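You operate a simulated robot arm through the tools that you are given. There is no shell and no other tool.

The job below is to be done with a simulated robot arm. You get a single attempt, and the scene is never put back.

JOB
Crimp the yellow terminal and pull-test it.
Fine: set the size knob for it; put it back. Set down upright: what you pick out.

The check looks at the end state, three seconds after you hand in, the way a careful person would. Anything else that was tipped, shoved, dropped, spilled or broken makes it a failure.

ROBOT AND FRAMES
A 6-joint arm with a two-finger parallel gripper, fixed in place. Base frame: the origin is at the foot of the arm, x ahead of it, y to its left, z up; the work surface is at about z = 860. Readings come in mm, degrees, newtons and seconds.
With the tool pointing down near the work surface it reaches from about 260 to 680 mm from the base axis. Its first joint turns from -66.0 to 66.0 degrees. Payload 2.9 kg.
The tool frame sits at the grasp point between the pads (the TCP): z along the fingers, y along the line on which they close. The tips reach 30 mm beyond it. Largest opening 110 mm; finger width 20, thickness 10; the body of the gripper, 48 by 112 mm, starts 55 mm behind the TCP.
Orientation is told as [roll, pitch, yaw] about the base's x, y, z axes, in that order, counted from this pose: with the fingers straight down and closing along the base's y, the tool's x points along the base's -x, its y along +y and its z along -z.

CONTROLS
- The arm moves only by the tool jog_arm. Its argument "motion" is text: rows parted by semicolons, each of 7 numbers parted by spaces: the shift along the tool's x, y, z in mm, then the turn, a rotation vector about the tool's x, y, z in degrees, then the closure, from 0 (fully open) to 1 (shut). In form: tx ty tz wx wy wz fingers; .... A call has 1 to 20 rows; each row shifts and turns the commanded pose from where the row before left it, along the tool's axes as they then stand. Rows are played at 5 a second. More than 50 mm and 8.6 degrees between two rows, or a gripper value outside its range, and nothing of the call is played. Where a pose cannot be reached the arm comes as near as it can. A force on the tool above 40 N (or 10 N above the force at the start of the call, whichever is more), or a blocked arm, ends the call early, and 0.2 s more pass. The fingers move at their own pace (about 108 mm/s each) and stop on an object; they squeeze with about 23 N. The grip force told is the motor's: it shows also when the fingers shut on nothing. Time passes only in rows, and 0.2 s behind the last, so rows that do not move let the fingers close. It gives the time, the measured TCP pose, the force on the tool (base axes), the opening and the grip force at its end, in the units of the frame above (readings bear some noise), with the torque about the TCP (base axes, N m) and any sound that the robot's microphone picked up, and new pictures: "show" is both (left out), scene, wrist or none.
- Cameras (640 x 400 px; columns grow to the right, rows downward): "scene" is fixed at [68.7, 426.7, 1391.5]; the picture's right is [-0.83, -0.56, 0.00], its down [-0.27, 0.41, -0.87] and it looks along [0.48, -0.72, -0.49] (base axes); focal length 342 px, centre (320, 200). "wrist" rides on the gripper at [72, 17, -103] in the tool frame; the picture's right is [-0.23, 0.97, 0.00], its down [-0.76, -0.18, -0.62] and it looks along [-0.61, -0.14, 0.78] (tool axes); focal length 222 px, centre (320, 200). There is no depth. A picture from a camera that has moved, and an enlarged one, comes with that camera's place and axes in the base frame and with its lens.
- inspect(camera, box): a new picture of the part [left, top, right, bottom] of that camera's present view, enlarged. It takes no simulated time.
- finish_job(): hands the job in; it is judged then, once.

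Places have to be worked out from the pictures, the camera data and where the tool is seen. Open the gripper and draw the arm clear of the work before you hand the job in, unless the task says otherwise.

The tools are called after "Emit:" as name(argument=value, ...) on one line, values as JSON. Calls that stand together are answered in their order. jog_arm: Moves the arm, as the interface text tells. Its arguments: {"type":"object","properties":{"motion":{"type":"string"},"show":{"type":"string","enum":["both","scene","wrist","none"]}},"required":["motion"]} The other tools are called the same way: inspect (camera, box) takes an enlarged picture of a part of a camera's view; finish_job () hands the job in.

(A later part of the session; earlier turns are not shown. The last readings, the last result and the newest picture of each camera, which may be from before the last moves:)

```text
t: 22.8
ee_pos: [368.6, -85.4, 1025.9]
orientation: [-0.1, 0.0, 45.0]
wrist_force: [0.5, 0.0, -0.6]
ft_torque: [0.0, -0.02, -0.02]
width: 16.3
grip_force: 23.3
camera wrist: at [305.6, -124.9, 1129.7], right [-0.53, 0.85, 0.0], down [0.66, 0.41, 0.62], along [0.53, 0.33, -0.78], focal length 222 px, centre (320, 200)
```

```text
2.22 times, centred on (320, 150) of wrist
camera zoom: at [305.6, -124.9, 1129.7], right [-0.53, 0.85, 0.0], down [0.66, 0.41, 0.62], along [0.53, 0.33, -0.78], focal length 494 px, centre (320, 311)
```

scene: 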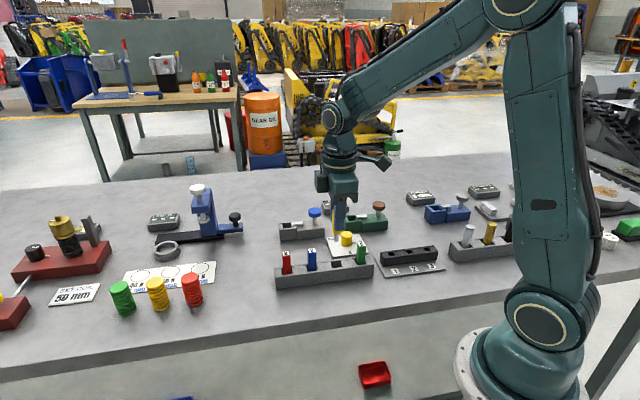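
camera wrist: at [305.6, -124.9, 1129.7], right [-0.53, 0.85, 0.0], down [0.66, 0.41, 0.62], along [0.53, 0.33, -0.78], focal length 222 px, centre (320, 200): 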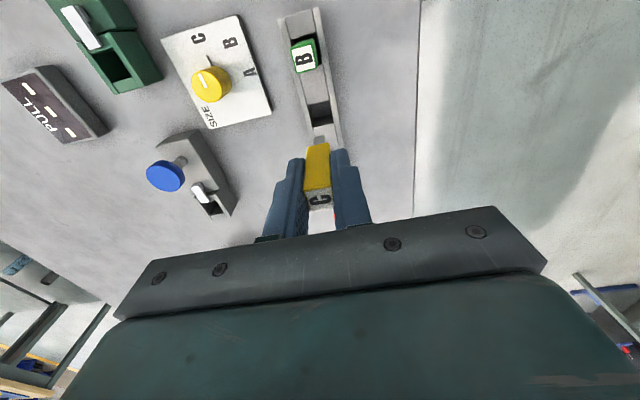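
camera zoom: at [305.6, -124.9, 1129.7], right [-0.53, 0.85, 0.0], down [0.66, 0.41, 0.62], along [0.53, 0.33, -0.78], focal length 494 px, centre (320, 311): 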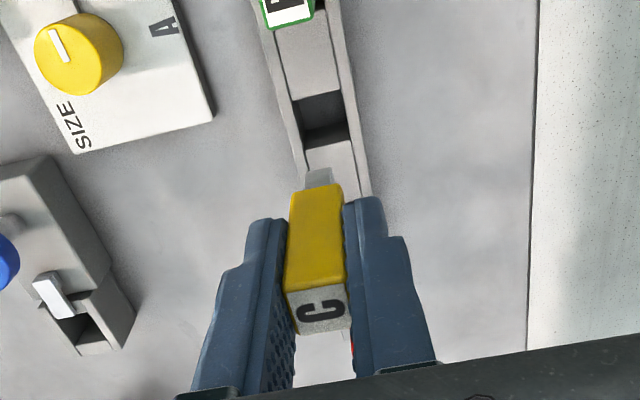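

The terminal is out, hanging upright; it has a small metal tip below (total length ≈75 mm). I carry it over the grey pocket and check alignment.

Emit:
jog_arm(motion="-17.5 -35 0 0 0 0 1; -17.5 -35 0 0 0 0 1; -17.5 -35 0 0 0 0 1; -17.5 -35 0 0 0 0 1; -17.4 -35.3 0 0 0 0 1; 0 0 0 0 0 0 1", show="both")

Emit:
inspect(camera="wrist", box=[240, 70, 400, 220])

Emit:
inspect(camera="scene", box=[250, 160, 380, 260])

```text
t: 24.2
ee_pos: [554.6, -149.4, 1024.8]
orientation: [0.0, 0.0, 45.1]
wrist_force: [0.2, -0.1, 0.1]
ft_torque: [0.01, 0.0, 0.03]
width: 16.0
grip_force: 23.0
camera wrist: at [491.5, -188.3, 1128.3], right [-0.53, 0.85, 0.0], down [0.66, 0.41, 0.62], along [0.53, 0.33, -0.78], focal length 222 px, centre (320, 200)
```

scene: 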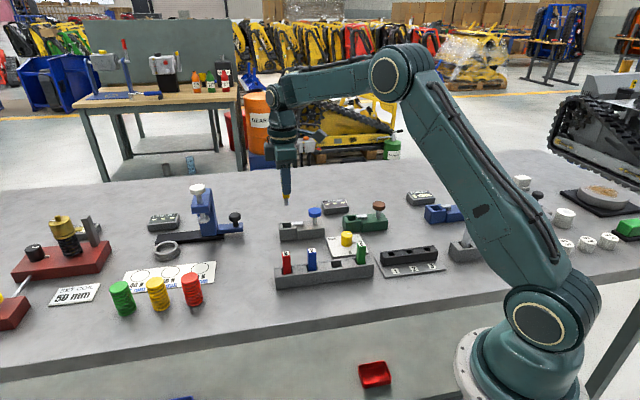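
wrist: 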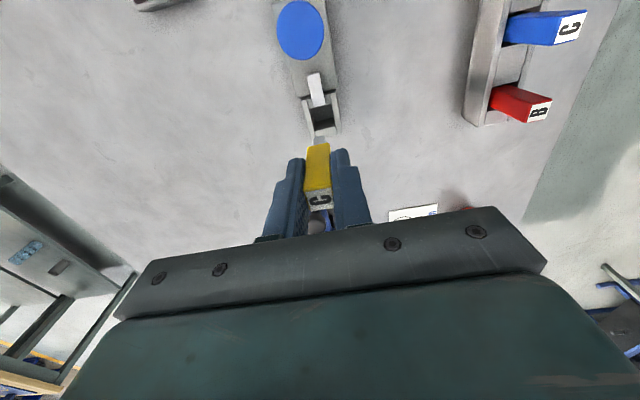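

```text
2.67 times, centred on (320, 145) of wrist
camera zoom: at [491.5, -188.3, 1128.3], right [-0.53, 0.85, 0.0], down [0.66, 0.41, 0.62], along [0.53, 0.33, -0.78], focal length 592 px, centre (320, 347)
```

zoom: 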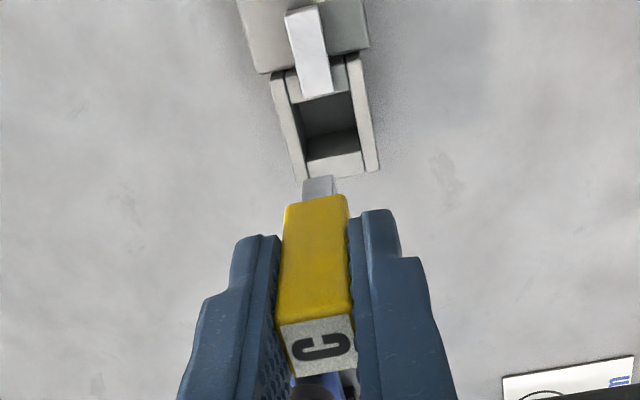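

```text
4.00 times, centred on (315, 210) of scene
camera zoom: at [68.8, 426.7, 1391.5], right [-0.83, -0.56, 0.0], down [-0.27, 0.41, -0.87], along [0.48, -0.72, -0.49], focal length 1368 px, centre (340, 160)
```

zoom: 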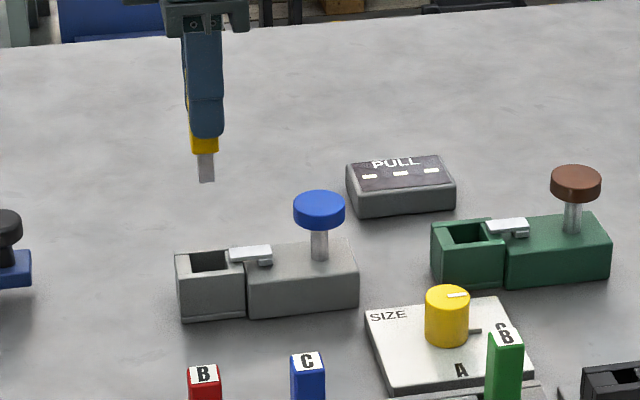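

By this view the pocket centre lies about 3 mm further along tool -x and 1.8 mm along +y. I apply most of that correction and descend 35 mm to check closer.

Emit:
jog_arm(motion="-1.2 0.7 15 0 0 0 1; -0.8 0.6 20 0 0 0 1; 0 0 0 0 0 0 1; 0 0 0 0 0 0 1", show="wrist")

Emit:
inspect(camera="wrist", box=[260, 90, 380, 220])

Emit:
inspect(camera="scene", box=[250, 180, 350, 260])

```text
t: 25.2
ee_pos: [555.3, -144.0, 990.0]
orientation: [0.0, 0.0, 45.0]
wrist_force: [0.4, -0.1, -0.1]
ft_torque: [-0.01, -0.02, 0.0]
width: 16.1
grip_force: 23.4
camera wrist: at [492.2, -184.7, 1093.4], right [-0.53, 0.85, 0.0], down [0.66, 0.41, 0.62], along [0.53, 0.33, -0.78], focal length 222 px, centre (320, 200)
```

wrist: 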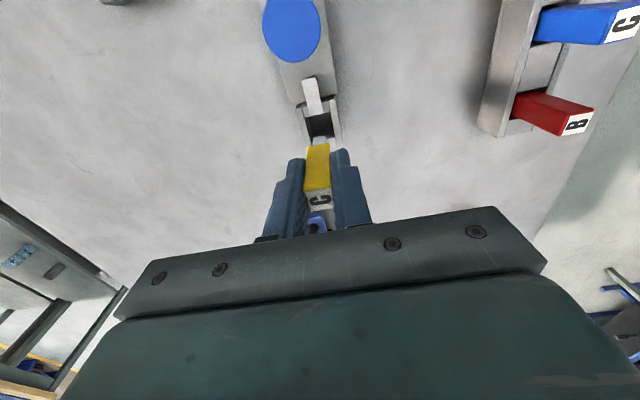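

```text
3.08 times, centred on (320, 155) of wrist
camera zoom: at [492.2, -184.7, 1093.4], right [-0.53, 0.85, 0.0], down [0.66, 0.41, 0.62], along [0.53, 0.33, -0.78], focal length 684 px, centre (320, 338)
```

zoom: 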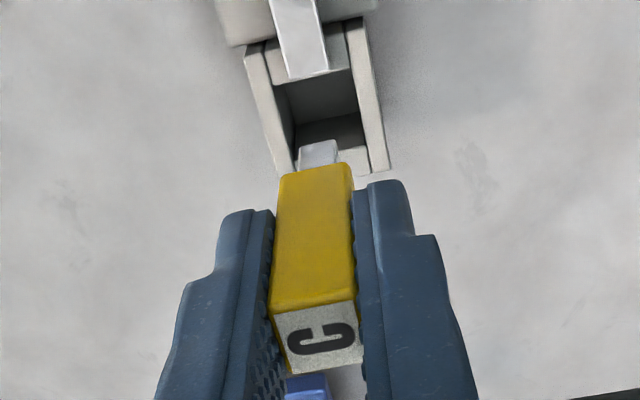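

```text
5.00 times, centred on (300, 220) of scene
camera zoom: at [68.7, 426.7, 1391.5], right [-0.83, -0.56, 0.0], down [-0.27, 0.41, -0.87], along [0.48, -0.72, -0.49], focal length 1710 px, centre (420, 100)
```

zoom: 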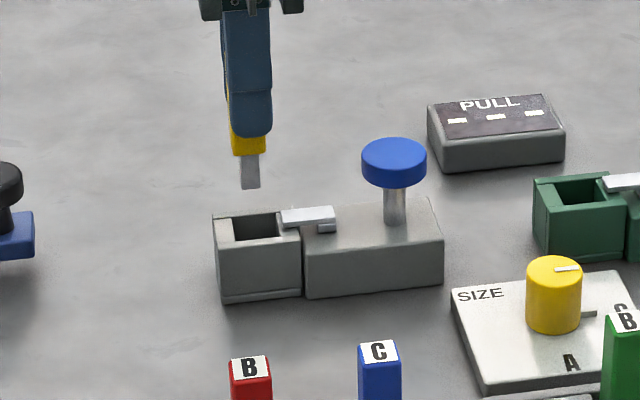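

Now the wrist and scene views agree: the tip is directly over the pocket opening (remaining ≈0.8 mm along tool y). I apply that and descend 38 mm so the tip enters the pocket.

Emit:
jog_arm(motion="0 0.6 10 0 0 0 1; 0 0 10 0 0 0 1; 0 0 10 0 0 0 1; 0 0 8 0 0 0 1; 0 0 0 0 0 0 1", show="wrist")

Emit:
inspect(camera="wrist", box=[260, 90, 380, 220])

Emit:
inspect(camera="scene", box=[250, 180, 350, 260])

```text
t: 26.4
ee_pos: [554.7, -145.0, 952.3]
orientation: [0.1, 0.0, 45.0]
wrist_force: [0.4, 0.3, 0.2]
ft_torque: [0.0, -0.02, 0.02]
width: 15.9
grip_force: 23.3
camera wrist: at [491.5, -183.8, 1056.1], right [-0.53, 0.85, 0.0], down [0.66, 0.41, 0.62], along [0.53, 0.33, -0.78], focal length 222 px, centre (320, 200)
```

wrist: 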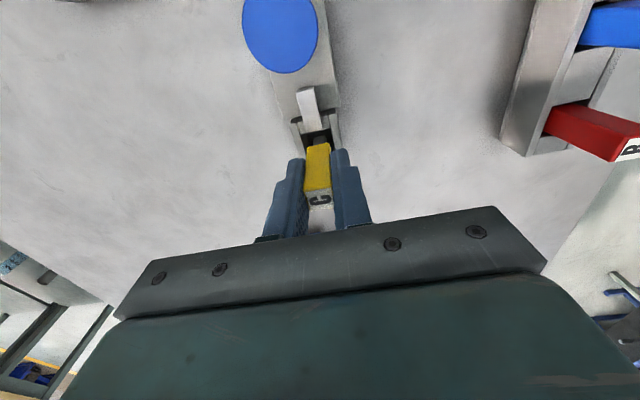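

```text
3.08 times, centred on (320, 155) of wrist
camera zoom: at [491.5, -183.8, 1056.1], right [-0.53, 0.85, 0.0], down [0.66, 0.41, 0.62], along [0.53, 0.33, -0.78], focal length 684 px, centre (320, 338)
```

zoom: 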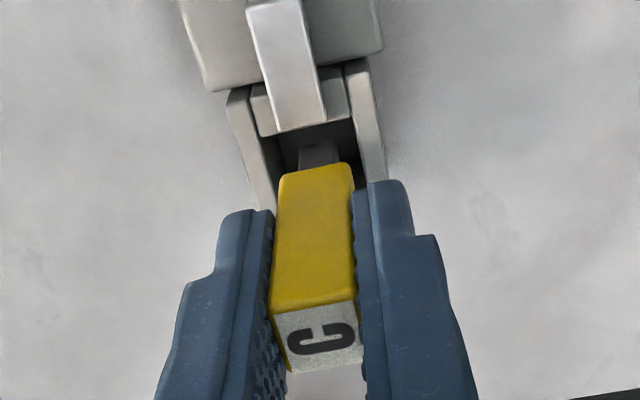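

```text
5.00 times, centred on (300, 220) of scene
camera zoom: at [68.7, 426.7, 1391.5], right [-0.83, -0.56, 0.0], down [-0.27, 0.41, -0.87], along [0.48, -0.72, -0.49], focal length 1710 px, centre (420, 100)
```

zoom: 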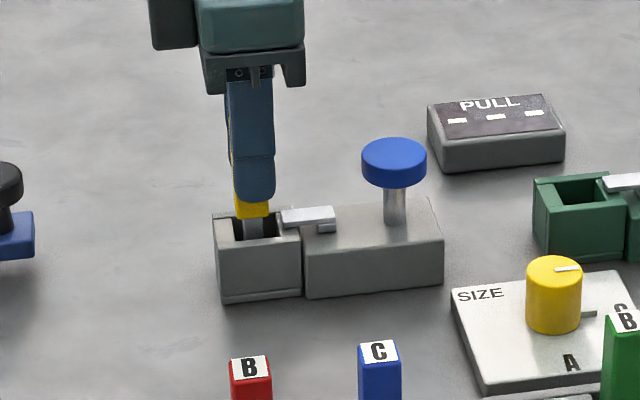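

The metal tip is inside the pocket and centred. I descend 11 mm more, yellow body entering.

Emit:
jog_arm(motion="0 0.3 4 0 0 0 1; 0 0 4 0 0 0 1; 0 0 3 0 0 0 1; 0 0 0 0 0 0 1", show="wrist")

Emit:
inspect(camera="wrist", box=[260, 90, 380, 220])

Emit:
inspect(camera="scene", box=[250, 180, 350, 260])

```text
t: 27.4
ee_pos: [554.4, -143.3, 940.7]
orientation: [0.0, 0.0, 45.0]
wrist_force: [-0.5, 0.3, -0.2]
ft_torque: [0.04, -0.07, 0.02]
width: 16.0
grip_force: 23.1
camera wrist: at [490.5, -183.7, 1045.1], right [-0.53, 0.85, 0.0], down [0.66, 0.41, 0.62], along [0.53, 0.33, -0.78], focal length 222 px, centre (320, 200)
```

wrist: 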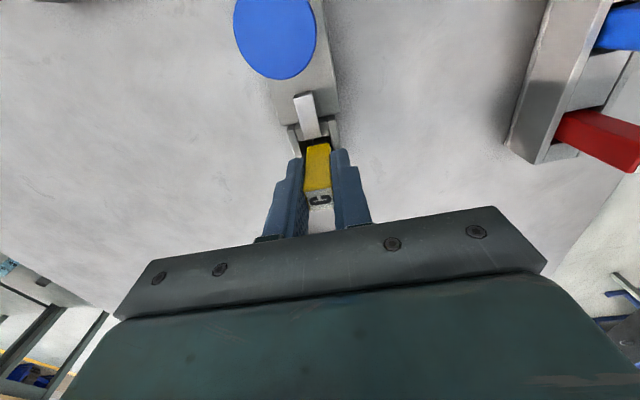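

```text
3.08 times, centred on (320, 155) of wrist
camera zoom: at [490.5, -183.7, 1045.1], right [-0.53, 0.85, 0.0], down [0.66, 0.41, 0.62], along [0.53, 0.33, -0.78], focal length 684 px, centre (320, 338)
```

zoom: 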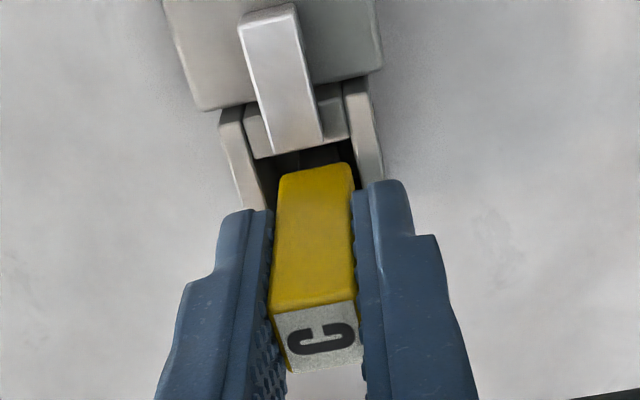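

```text
5.00 times, centred on (300, 220) of scene
camera zoom: at [68.7, 426.7, 1391.5], right [-0.83, -0.56, 0.0], down [-0.27, 0.41, -0.87], along [0.48, -0.72, -0.49], focal length 1710 px, centre (420, 100)
```

zoom: 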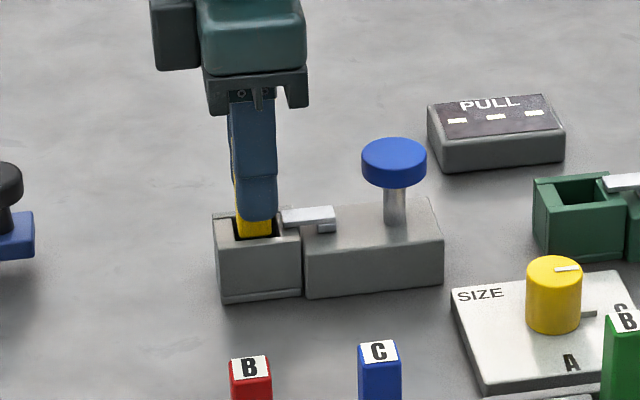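

No contact yet. I descend slowly in small steps, watching the force for touchdown.

Emit:
jog_arm(motion="0 0 1 0 0 0 1; 0 0 1 0 0 0 1; 0 0 0 0 0 0 1", show="none")

Emit:
jog_arm(motion="0 0 1 0 0 0 1; 0 0 1 0 0 0 1; 0 0 0 0 0 0 1", show="none")

```text
t: 28.2
ee_pos: [553.0, -143.8, 939.7]
orientation: [-0.1, 0.0, 45.0]
wrist_force: [-0.7, 0.7, -0.1]
ft_torque: [0.01, 0.04, -0.01]
width: 16.0
grip_force: 23.1
```

```text
t: 29.0
ee_pos: [554.0, -143.4, 937.2]
orientation: [0.0, 0.0, 45.0]
wrist_force: [-0.2, 0.7, -1.5]
ft_torque: [0.04, -0.01, 0.0]
width: 16.0
grip_force: 23.9
```

Still free; I continue down 1 mm at a time.

Emit:
jog_arm(motion="0 0 1 0 0 0 1; 0 0 0 0 0 0 1", show="none")

Emit:
jog_arm(motion="0 0 1 0 0 0 1; 0 0 0 0 0 0 1", show="none")

Emit:
jog_arm(motion="0 0 1 0 0 0 1; 0 0 0 0 0 0 1", show="wrist")

```text
t: 29.6
ee_pos: [554.0, -143.6, 936.0]
orientation: [-0.1, 0.0, 45.0]
wrist_force: [0.4, 0.8, -0.1]
ft_torque: [0.01, 0.0, -0.02]
width: 16.1
grip_force: 23.2
```

```text
t: 30.2
ee_pos: [553.0, -143.9, 935.5]
orientation: [0.1, 0.0, 44.9]
wrist_force: [-0.5, 0.4, -0.3]
ft_torque: [0.0, -0.02, -0.03]
width: 16.0
grip_force: 22.9
```

```text
t: 30.8
ee_pos: [552.8, -144.7, 935.0]
orientation: [0.0, 0.0, 45.0]
wrist_force: [0.6, -0.1, 0.1]
ft_torque: [-0.01, 0.02, 0.0]
width: 15.8
grip_force: 23.1
camera wrist: at [490.1, -183.1, 1038.1], right [-0.53, 0.85, 0.0], down [0.66, 0.41, 0.62], along [0.53, 0.33, -0.78], focal length 222 px, centre (320, 200)
```

wrist: 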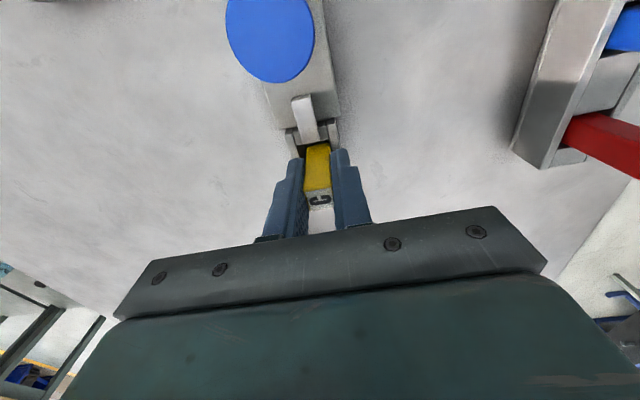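

Still no contact at z≈935 (rack rest height was ≈933.5). I keep going 1 mm at a time.

Emit:
jog_arm(motion="0 0 1 0 0 0 1; 0 0 0 0 0 0 1", show="none")

Emit:
jog_arm(motion="0 0 1 0 0 0 1; 0 0 0 0 0 0 1", show="none")

Emit:
jog_arm(motion="0 0 1 0 0 0 1; 0 0 0 0 0 0 1", show="none")

```text
t: 31.4
ee_pos: [553.0, -143.9, 933.0]
orientation: [-0.1, 0.0, 45.0]
wrist_force: [-1.4, 0.9, 4.5]
ft_torque: [0.06, 0.06, 0.03]
width: 16.1
grip_force: 22.7
```

```text
t: 32.0
ee_pos: [554.5, -144.1, 934.2]
orientation: [-0.2, -0.1, 45.0]
wrist_force: [-2.0, 0.3, 15.2]
ft_torque: [-0.01, 0.08, 0.01]
width: 16.2
grip_force: 23.0
```

```text
t: 32.6
ee_pos: [554.1, -143.4, 931.2]
orientation: [-0.1, -0.1, 45.0]
wrist_force: [0.3, 0.5, 17.9]
ft_torque: [0.1, 0.01, -0.01]
width: 16.1
grip_force: 23.3
```

Touchdown: 15–18 N upward. I back up 1.5 mm to unload, then open the fingers gently.

Emit:
jog_arm(motion="0 0 -1.5 0 0 0 1; 0 0 0 0 0 0 1; 0 0 0 0 0 0 0.8; 0 0 0 0 0 0 0.7; 0 0 0 0 0 0 0.6; 0 0 0 0 0 0 0.6", show="wrist")

Emit:
inspect(camera="wrist", box=[250, 90, 390, 230])

Emit:
inspect(camera="scene", box=[250, 180, 350, 260])

```text
t: 34.0
ee_pos: [553.7, -143.6, 933.2]
orientation: [0.0, 0.0, 45.1]
wrist_force: [0.4, 0.1, 1.1]
ft_torque: [0.03, -0.01, 0.01]
width: 44.1
grip_force: 0.0
camera wrist: at [490.6, -183.6, 1036.7], right [-0.53, 0.85, 0.0], down [0.66, 0.41, 0.62], along [0.53, 0.33, -0.78], focal length 222 px, centre (320, 200)
```

wrist: 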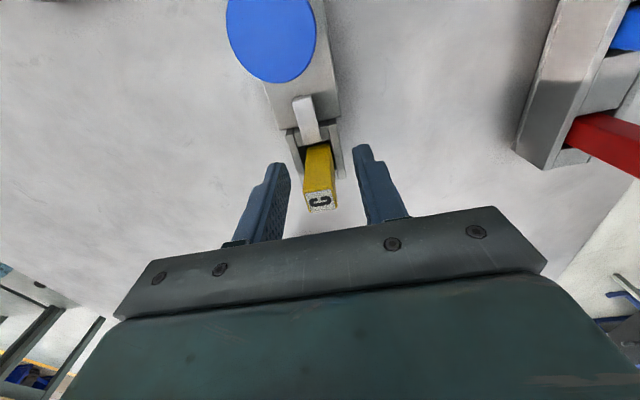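

```text
2.86 times, centred on (320, 160) of wrist
camera zoom: at [490.6, -183.6, 1036.7], right [-0.53, 0.85, 0.0], down [0.66, 0.41, 0.62], along [0.53, 0.33, -0.78], focal length 635 px, centre (320, 314)
```

zoom: 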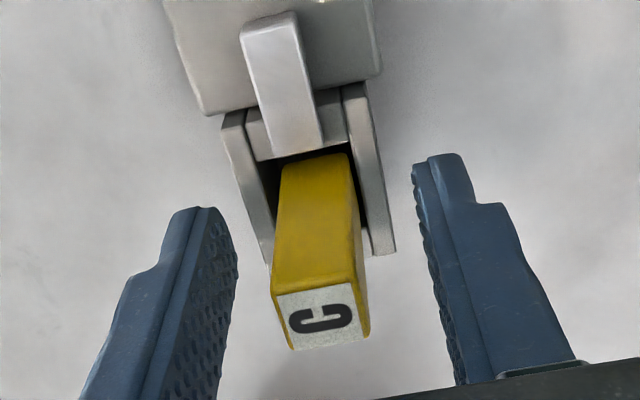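

```text
5.00 times, centred on (300, 220) of scene
camera zoom: at [68.7, 426.7, 1391.5], right [-0.83, -0.56, 0.0], down [-0.27, 0.41, -0.87], along [0.48, -0.72, -0.49], focal length 1710 px, centre (420, 100)
```

zoom: 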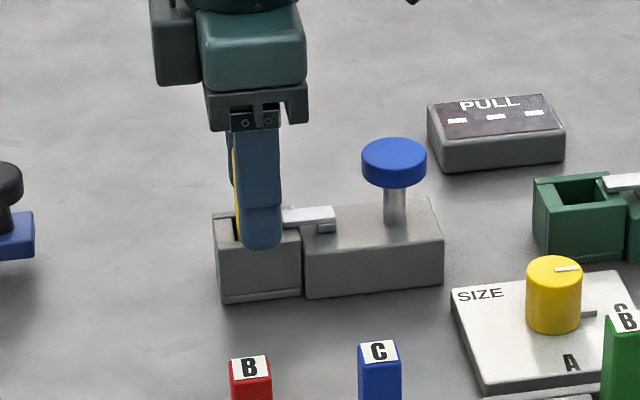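

The terminal stands upright in the grey pocket. I rise 70 mm, shift 73 mm along tool +x over the blue plunger, and close the fingers.

Emit:
jog_arm(motion="0 0 -20 0 0 0 0.6; 0 0 -25 0 0 0 0.6; 0 0 -25 0 0 0 0.6; 25 0 0 0 0 0 0.6; 25 -1 0 0 0 0 0.8; 23 0 0 0 0 0 1; 0 0 0 0 0 0 1; 0 0 0 0 0 0 1", show="both")

Emit:
inspect(camera="wrist", box=[240, 90, 400, 230])

Emit:
inspect(camera="scene", box=[250, 170, 370, 260])

```text
t: 35.8
ee_pos: [501.2, -195.9, 1004.4]
orientation: [0.0, 0.0, 44.9]
wrist_force: [0.2, -0.2, 0.6]
ft_torque: [-0.02, 0.01, -0.01]
width: 0.0
grip_force: 22.9
camera wrist: at [437.9, -236.4, 1107.2], right [-0.53, 0.85, 0.0], down [0.66, 0.41, 0.62], along [0.53, 0.33, -0.78], focal length 222 px, centre (320, 200)
```

scene: 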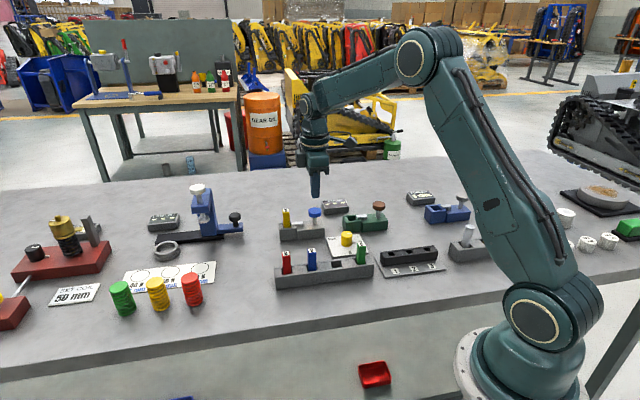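
wrist: 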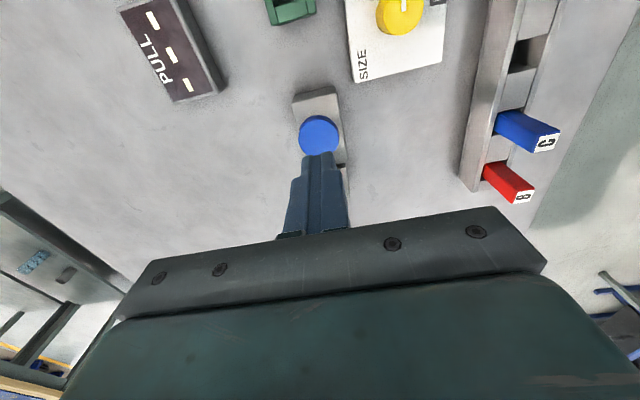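

```text
2.86 times, centred on (320, 160) of wrist
camera zoom: at [437.9, -236.4, 1107.2], right [-0.53, 0.85, 0.0], down [0.66, 0.41, 0.62], along [0.53, 0.33, -0.78], focal length 635 px, centre (320, 314)
```

zoom: 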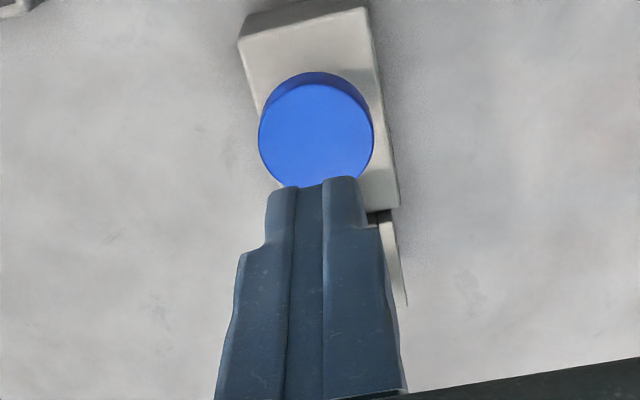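

```text
4.44 times, centred on (310, 215) of scene
camera zoom: at [68.7, 426.7, 1391.5], right [-0.83, -0.56, 0.0], down [-0.27, 0.41, -0.87], along [0.48, -0.72, -0.49], focal length 1520 px, centre (364, 133)
```

zoom: 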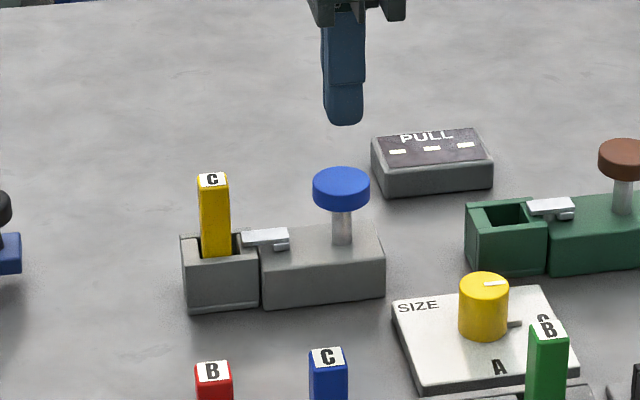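

The terminal stands upright in the crimper (letter C visible), and the closed fingers are over the blue plunger within 2–3 mm. I correct and descend to just above the plunger.

Emit:
jog_arm(motion="-1.5 -1.5 20 0 0 0 1; 0 0 15 0 0 0 1; 0 0 8 0 0 0 1; 0 0 0 0 0 0 1", show="scene")

Emit:
inspect(camera="scene", box=[250, 170, 370, 260])

```text
t: 36.8
ee_pos: [506.0, -196.6, 958.7]
orientation: [0.0, 0.1, 45.0]
wrist_force: [-0.6, 0.4, 2.5]
ft_torque: [0.0, 0.04, 0.01]
width: 0.0
grip_force: 23.2
```

scene: 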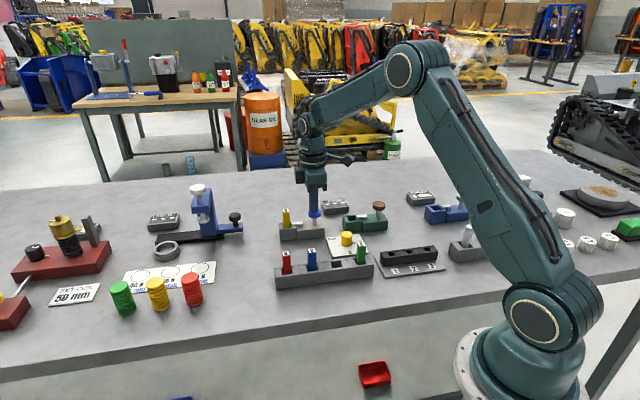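

```text
4.44 times, centred on (310, 215) of scene
camera zoom: at [68.7, 426.7, 1391.5], right [-0.83, -0.56, 0.0], down [-0.27, 0.41, -0.87], along [0.48, -0.72, -0.49], focal length 1520 px, centre (364, 133)
```

zoom: 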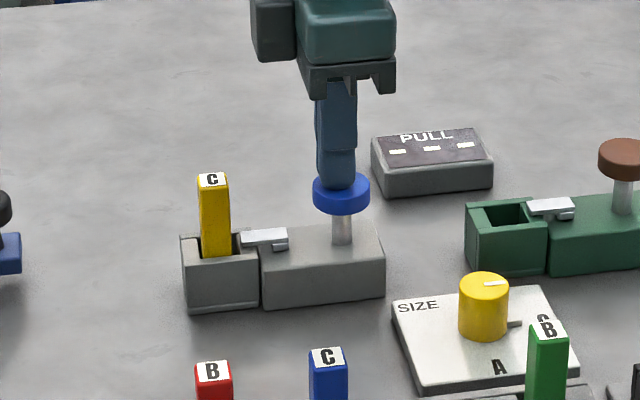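

Just touching the plunger (2.5 N). I press down in 2 mm steps, watching force and sound.

Emit:
jog_arm(motion="0 0 2 0 0 0 1; 0 0 2 0 0 0 1; 0 0 0 0 0 0 1", show="none")

Emit:
jog_arm(motion="0 0 2 0 0 0 1; 0 0 2 0 0 0 1; 0 0 0 0 0 0 1", show="scene")

Emit:
inspect(camera="scene", box=[250, 170, 370, 260])

```text
t: 37.6
ee_pos: [504.8, -195.5, 956.2]
orientation: [0.0, -0.1, 45.0]
wrist_force: [1.7, -0.4, 3.0]
ft_torque: [0.02, -0.05, 0.0]
width: 0.0
grip_force: 23.4
```

```text
t: 38.4
ee_pos: [504.9, -196.4, 951.9]
orientation: [0.0, 0.0, 45.1]
wrist_force: [-0.6, 1.6, 4.0]
ft_torque: [0.05, 0.01, 0.0]
width: 0.0
grip_force: 22.5
heard: click
```

scene: 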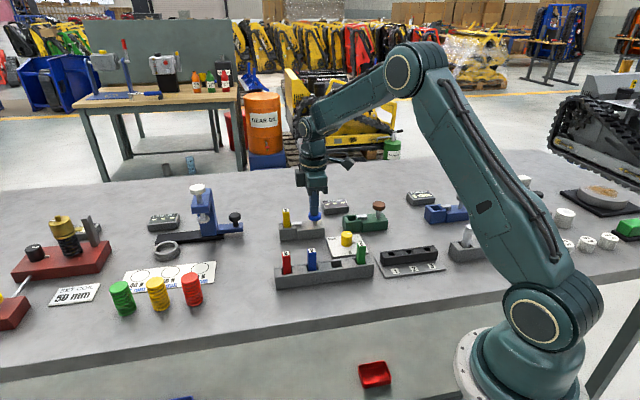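

```text
4.44 times, centred on (310, 215) of scene
camera zoom: at [68.7, 426.8, 1391.5], right [-0.83, -0.56, 0.0], down [-0.27, 0.41, -0.87], along [0.48, -0.72, -0.49], focal length 1520 px, centre (364, 133)
```

zoom: 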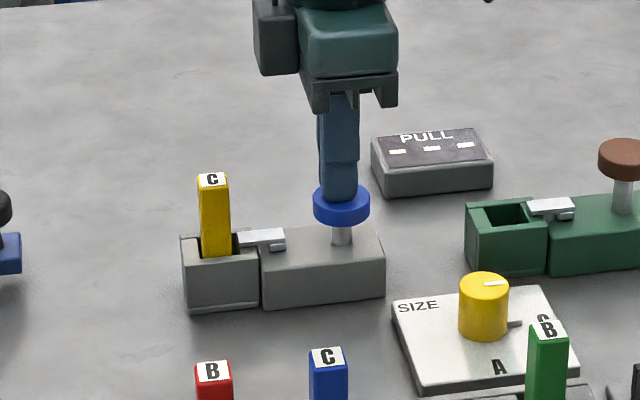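

A "click" was heard at about 8 mm travel, with the force still low. I press gently a little further to see whether the plunger reaches its stop.

Emit:
jog_arm(motion="0 0 2 0 0 0 1; 0 0 0 0 0 0 1", show="none")

Emit:
jog_arm(motion="0 0 2 0 0 0 1; 0 0 0 0 0 0 1", show="scene")

Emit:
inspect(camera="scene", box=[250, 170, 370, 260])

```text
t: 39.0
ee_pos: [505.8, -198.4, 949.6]
orientation: [0.1, -0.1, 45.0]
wrist_force: [-0.8, 2.1, 3.7]
ft_torque: [0.06, 0.01, -0.02]
width: 0.1
grip_force: 22.7
```

```text
t: 39.6
ee_pos: [505.3, -196.4, 948.3]
orientation: [-0.1, 0.0, 45.0]
wrist_force: [-0.1, 0.9, 5.4]
ft_torque: [0.03, 0.02, 0.04]
width: 0.0
grip_force: 22.9
```

scene: 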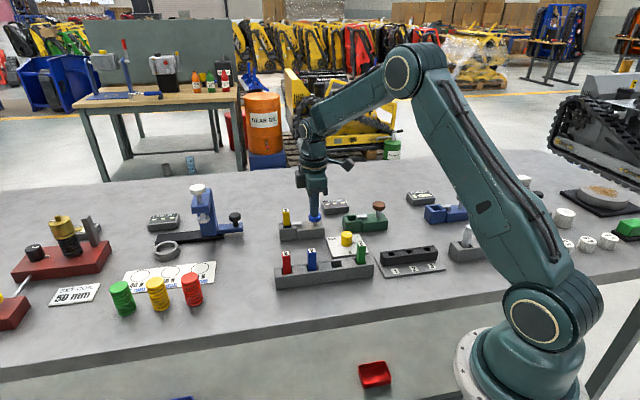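

```text
4.44 times, centred on (310, 215) of scene
camera zoom: at [68.7, 426.8, 1391.5], right [-0.83, -0.56, 0.0], down [-0.27, 0.41, -0.87], along [0.48, -0.72, -0.49], focal length 1520 px, centre (364, 133)
```

zoom: 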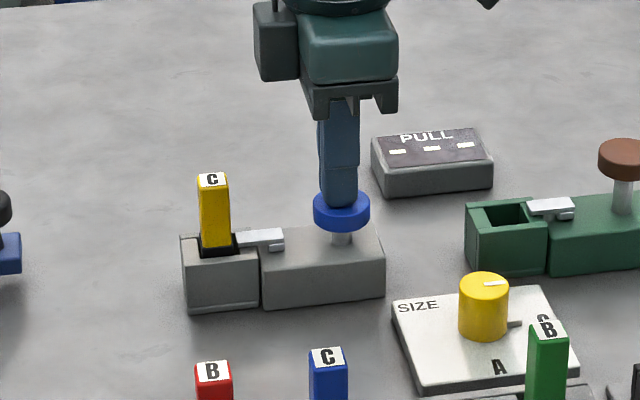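

A dark crimp band has appeared around the terminal at the pocket — crimp done. I release the plunger by rising.

Emit:
jog_arm(motion="0 0 -6 0 0 0 1; 0 0 -10 0 0 0 1; 0 0 -20 0 0 0 1; 0 0 -22 0 0 0 1; 0 0 0 0 0 0 1", show="both")

Emit:
inspect(camera="scene", box=[250, 170, 370, 260])

```text
t: 40.8
ee_pos: [504.3, -196.8, 1006.7]
orientation: [0.0, 0.0, 45.1]
wrist_force: [-0.6, 0.0, -0.1]
ft_torque: [-0.02, 0.04, 0.01]
width: 0.0
grip_force: 22.9
camera wrist: at [441.6, -236.9, 1110.0], right [-0.53, 0.85, 0.0], down [0.66, 0.41, 0.62], along [0.53, 0.33, -0.78], focal length 222 px, centre (320, 200)
```

scene: 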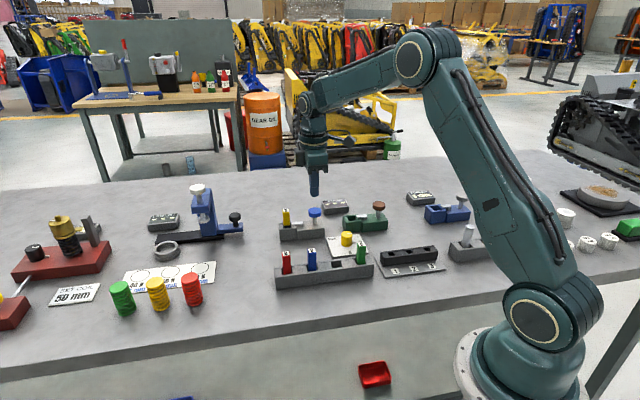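
wrist: 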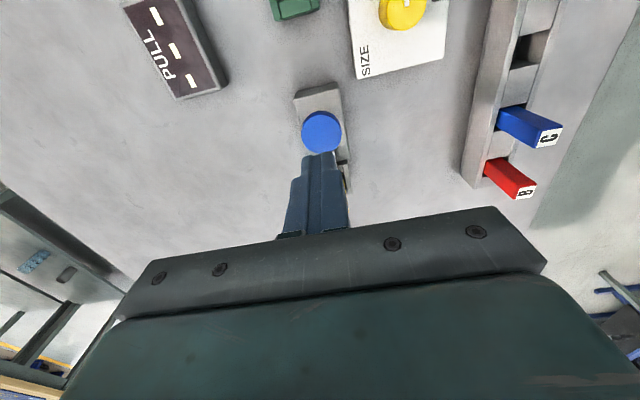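

```text
4.44 times, centred on (310, 215) of scene
camera zoom: at [68.7, 426.7, 1391.5], right [-0.83, -0.56, 0.0], down [-0.27, 0.41, -0.87], along [0.48, -0.72, -0.49], focal length 1520 px, centre (364, 133)
```

zoom: 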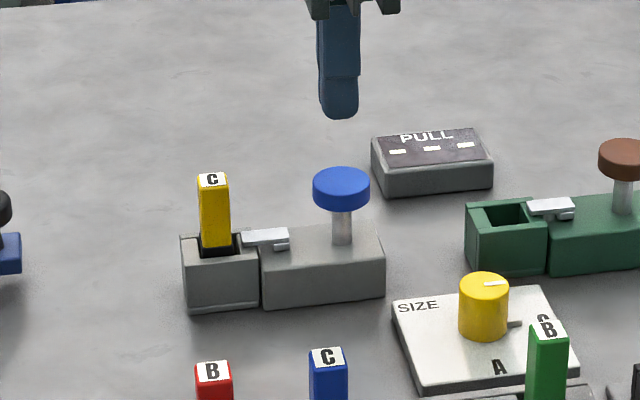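

The plunger is back up and the terminal carries a dark crimp band at the pocket rim. I go back over the terminal with open fingers and look closely at the band.

Emit:
jog_arm(motion="-24 1 0 0 0 0 0.8; -24 1 0 0 0 0 0.5; -23.5 0.5 0 0 0 0 0.4; 0 0 0 0 0 0 0.4; 0 0 0 0 0 0 0.4", show="wrist")

Emit:
inspect(camera="wrist", box=[260, 80, 380, 200])

Emit:
inspect(camera="scene", box=[270, 195, 330, 250])

```text
t: 42.0
ee_pos: [552.8, -145.7, 1004.0]
orientation: [0.0, 0.0, 45.0]
wrist_force: [0.4, 0.2, -0.1]
ft_torque: [0.04, -0.02, -0.01]
width: 66.1
grip_force: 0.0
camera wrist: at [490.1, -185.3, 1108.6], right [-0.53, 0.85, 0.0], down [0.66, 0.41, 0.62], along [0.53, 0.33, -0.78], focal length 222 px, centre (320, 200)
```

wrist: 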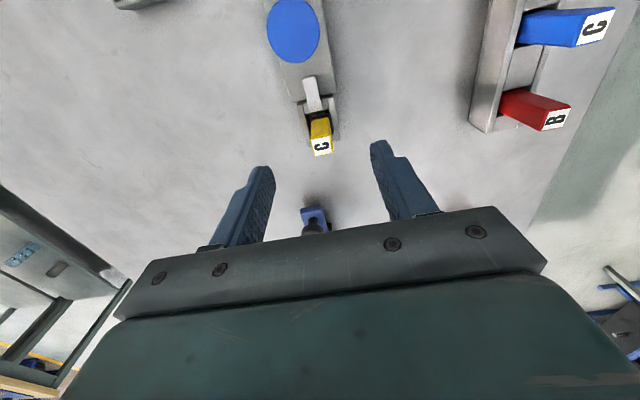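

```text
3.33 times, centred on (320, 140) of wrist
camera zoom: at [490.1, -185.3, 1108.6], right [-0.53, 0.85, 0.0], down [0.66, 0.41, 0.62], along [0.53, 0.33, -0.78], focal length 740 px, centre (320, 400)
```

zoom: 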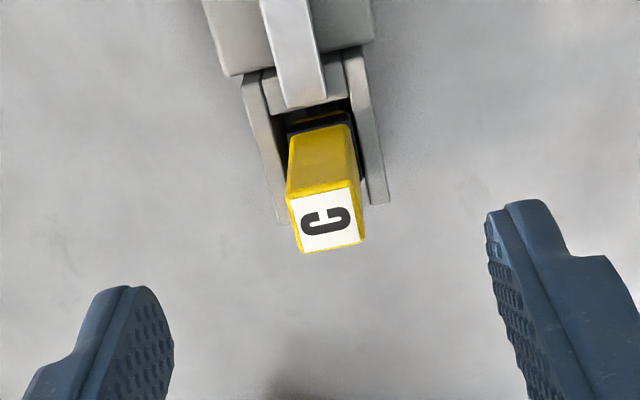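

```text
7.27 times, centred on (300, 222) of scene
camera zoom: at [68.7, 426.7, 1391.5], right [-0.83, -0.56, 0.0], down [-0.27, 0.41, -0.87], along [0.48, -0.72, -0.49], focal length 2487 px, centre (466, 36)
```

zoom: 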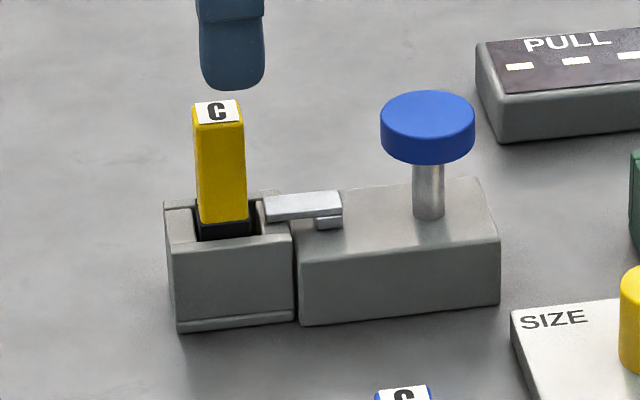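

The crimp collar is small (~18 mm) and sits at the pocket rim. The terminal has moved about 3 mm towards the far wall, so I shift 3 mm along tool -x, descend to z≈938 and check.

Emit:
jog_arm(motion="-3 0.5 20 0 0 0 0.4; 0 0 20 0 0 0 0.4; 0 0 18 0 0 0 0.4; 0 0 10.5 0 0 0 0.4; 0 0 0 0 0 0 0.4", show="wrist")

Emit:
inspect(camera="wrist", box=[250, 100, 390, 230])

```text
t: 43.2
ee_pos: [553.6, -141.7, 937.2]
orientation: [0.0, 0.0, 45.0]
wrist_force: [0.2, 0.4, 0.6]
ft_torque: [0.0, 0.0, 0.03]
width: 66.2
grip_force: 0.0
camera wrist: at [491.3, -181.7, 1040.4], right [-0.53, 0.85, 0.0], down [0.66, 0.41, 0.62], along [0.53, 0.33, -0.78], focal length 222 px, centre (320, 200)
```

wrist: 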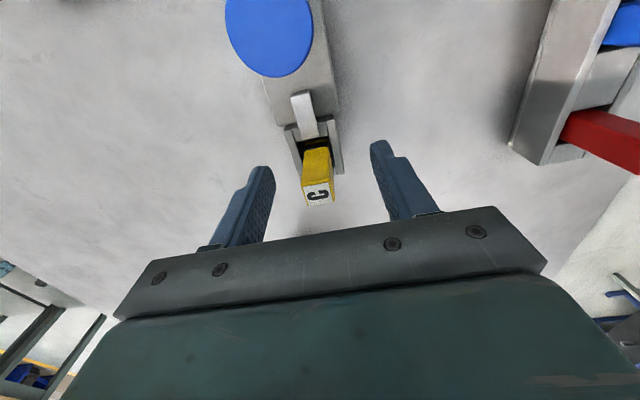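

```text
3.08 times, centred on (320, 165) of wrist
camera zoom: at [491.3, -181.7, 1040.4], right [-0.53, 0.85, 0.0], down [0.66, 0.41, 0.62], along [0.53, 0.33, -0.78], focal length 684 px, centre (320, 308)
```

zoom: 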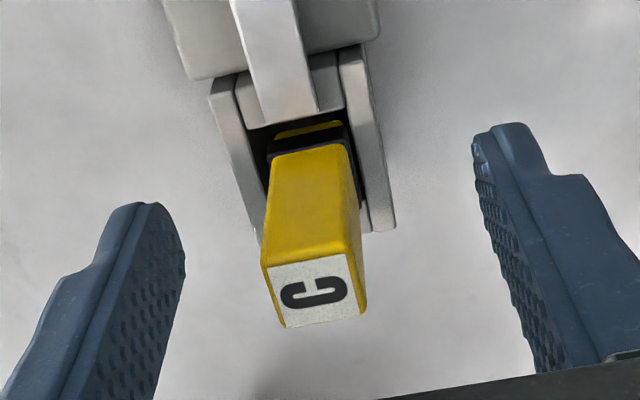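

Centred within about 1 mm. I shift that millimetre, close, and lift slightly to check the grip.

Emit:
jog_arm(motion="0 -1 0 0 0 0 0.6; 0 0 0 0 0 0 0.75; 0 0 0 0 0 0 1; 0 0 0 0 0 0 1; 0 0 0 0 0 0 1", show="none")

Emit:
jog_arm(motion="0 0 -4 0 0 0 1; 0 0 -6 0 0 0 1; 0 0 -15 0 0 0 1; 0 0 -20 0 0 0 1; 0 0 -20 0 0 0 1; 0 0 -20 0 0 0 1; 0 0 0 0 0 0 1", show="both")

Emit:
inspect(camera="wrist", box=[250, 80, 390, 220])

Emit:
inspect(camera="scene", box=[250, 160, 370, 250])

```text
t: 44.4
ee_pos: [555.3, -142.7, 937.4]
orientation: [-0.1, 0.0, 45.0]
wrist_force: [-0.7, -0.4, 0.6]
ft_torque: [-0.02, 0.0, 0.0]
width: 16.1
grip_force: 23.2
```

```text
t: 46.0
ee_pos: [555.7, -142.3, 1023.2]
orientation: [0.1, 0.0, 45.1]
wrist_force: [-0.5, 0.4, -0.7]
ft_torque: [-0.02, 0.0, 0.0]
width: 16.3
grip_force: 23.2
camera wrist: at [491.9, -182.2, 1126.6], right [-0.53, 0.85, 0.0], down [0.66, 0.41, 0.62], along [0.53, 0.33, -0.78], focal length 222 px, centre (320, 200)
```

scene: 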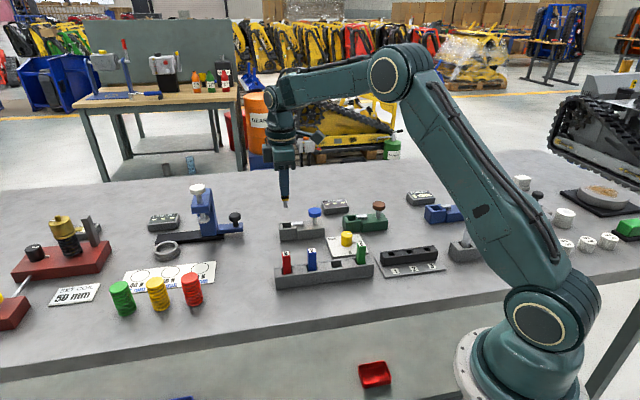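
wrist: 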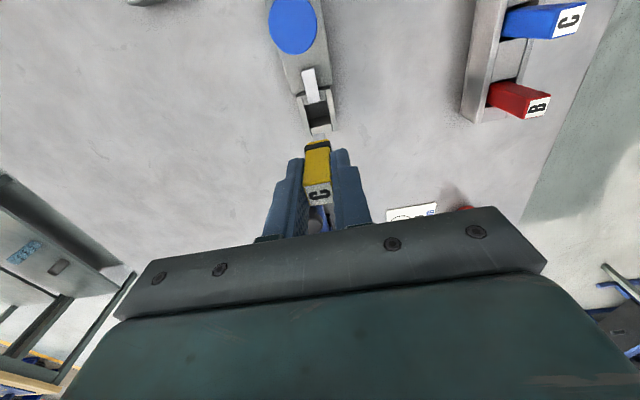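

```text
2.86 times, centred on (320, 150) of wrist
camera zoom: at [491.9, -182.2, 1126.6], right [-0.53, 0.85, 0.0], down [0.66, 0.41, 0.62], along [0.53, 0.33, -0.78], focal length 635 px, centre (320, 343)
```

zoom: 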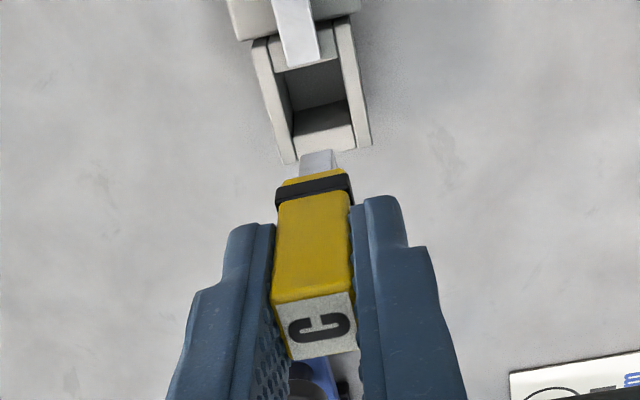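

```text
4.44 times, centred on (310, 205) of scene
camera zoom: at [68.7, 426.7, 1391.5], right [-0.83, -0.56, 0.0], down [-0.27, 0.41, -0.87], along [0.48, -0.72, -0.49], focal length 1520 px, centre (364, 178)
```

zoom: 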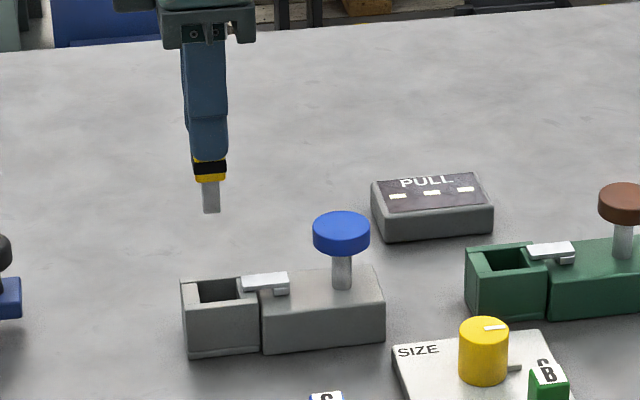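

Terminal crimped (band visible) and held upright. I carry it along the device line to the green pull tester's pocket.

Emit:
jog_arm(motion="35 0.5 0 0 0 0 1; 35 0.5 0 0 0 0 1; 35 0.5 0 0 0 0 1; 35 0.5 0 0 0 0 1; 36.6 0.5 0 0 0 0 1; 0 0 0 0 0 0 1", show="wrist")

Emit:
inspect(camera="wrist", box=[250, 80, 390, 220])

Emit:
inspect(camera="scene", box=[300, 160, 420, 250])

```text
t: 47.4
ee_pos: [427.9, -265.7, 1022.0]
orientation: [0.0, 0.1, 45.1]
wrist_force: [0.0, -0.2, 0.4]
ft_torque: [0.01, -0.01, 0.01]
width: 16.0
grip_force: 22.6
camera wrist: at [364.3, -305.5, 1125.4], right [-0.53, 0.85, 0.0], down [0.66, 0.41, 0.62], along [0.53, 0.33, -0.78], focal length 222 px, centre (320, 200)
```

wrist: 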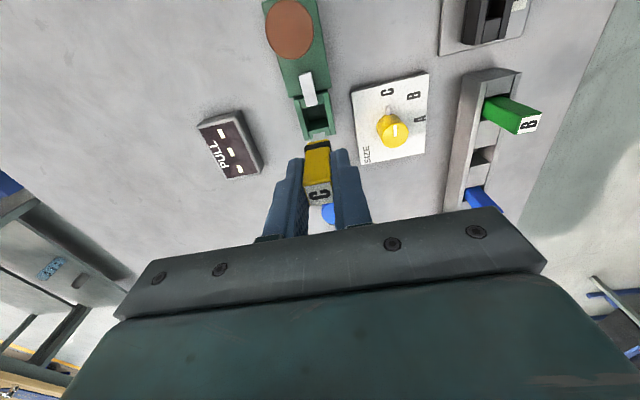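

```text
2.86 times, centred on (320, 150) of wrist
camera zoom: at [364.3, -305.5, 1125.4], right [-0.53, 0.85, 0.0], down [0.66, 0.41, 0.62], along [0.53, 0.33, -0.78], focal length 635 px, centre (320, 343)
```

zoom: 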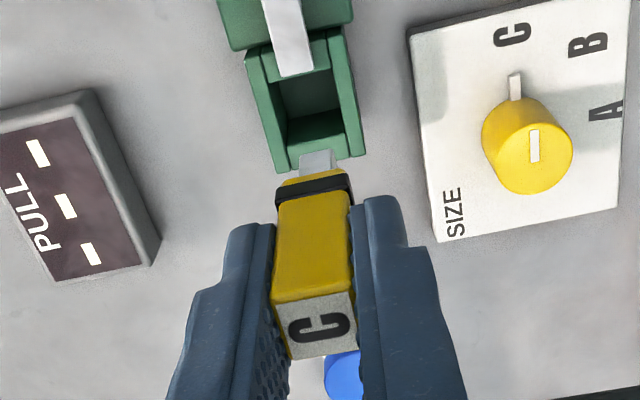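

```text
4.44 times, centred on (360, 205) of scene
camera zoom: at [68.7, 426.7, 1391.5], right [-0.83, -0.56, 0.0], down [-0.27, 0.41, -0.87], along [0.48, -0.72, -0.49], focal length 1520 px, centre (142, 178)
```

zoom: 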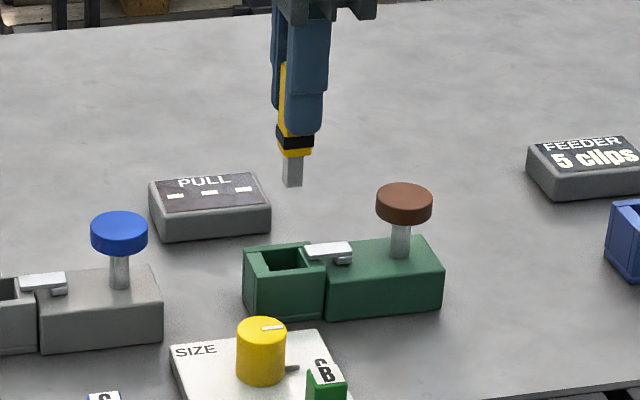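

Pocket appears about 3 mm towards tool -y; I correct that and descend 35 mm for a closer check.

Emit:
jog_arm(motion="0 -1.5 15 0 0 0 1; 0 -1.5 20 0 0 0 1; 0 0 0 0 0 0 1; 0 0 0 0 0 0 1", show="wrist")

Emit:
inspect(camera="wrist", box=[260, 90, 380, 220])

Emit:
inspect(camera="scene", box=[320, 180, 420, 255])

```text
t: 48.4
ee_pos: [429.6, -268.2, 987.0]
orientation: [-0.1, 0.0, 45.0]
wrist_force: [0.8, 0.0, -1.1]
ft_torque: [0.03, 0.01, 0.02]
width: 15.8
grip_force: 22.4
camera wrist: at [367.2, -307.7, 1090.9], right [-0.53, 0.85, 0.0], down [0.66, 0.41, 0.62], along [0.53, 0.33, -0.78], focal length 222 px, centre (320, 200)
```

wrist: 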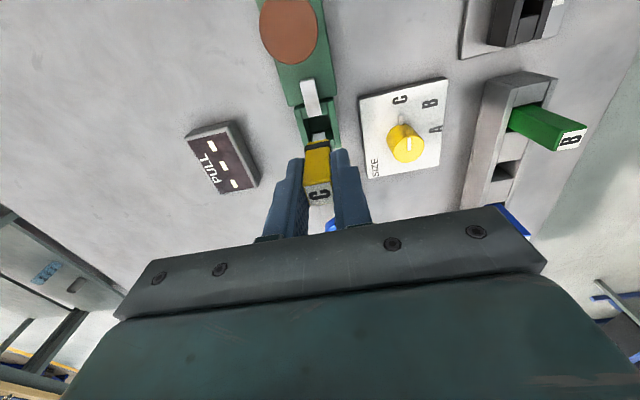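

```text
3.08 times, centred on (320, 155) of wrist
camera zoom: at [367.2, -307.7, 1090.9], right [-0.53, 0.85, 0.0], down [0.66, 0.41, 0.62], along [0.53, 0.33, -0.78], focal length 684 px, centre (320, 338)
```

zoom: 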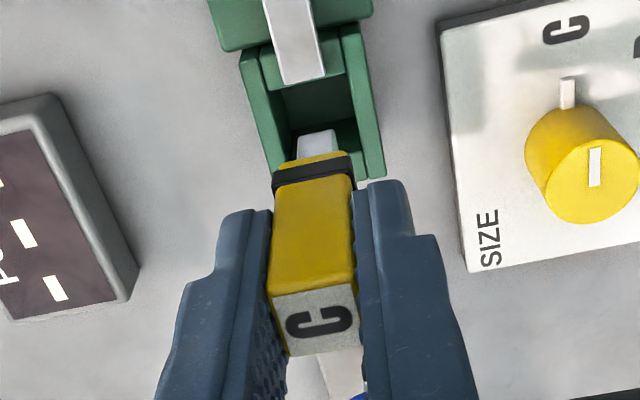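

```text
5.33 times, centred on (370, 218) of scene
camera zoom: at [68.7, 426.7, 1391.5], right [-0.83, -0.56, 0.0], down [-0.27, 0.41, -0.87], along [0.48, -0.72, -0.49], focal length 1824 px, centre (53, 107)
```

zoom: 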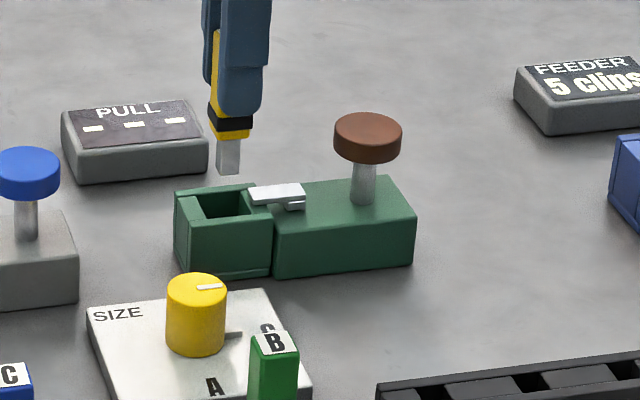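

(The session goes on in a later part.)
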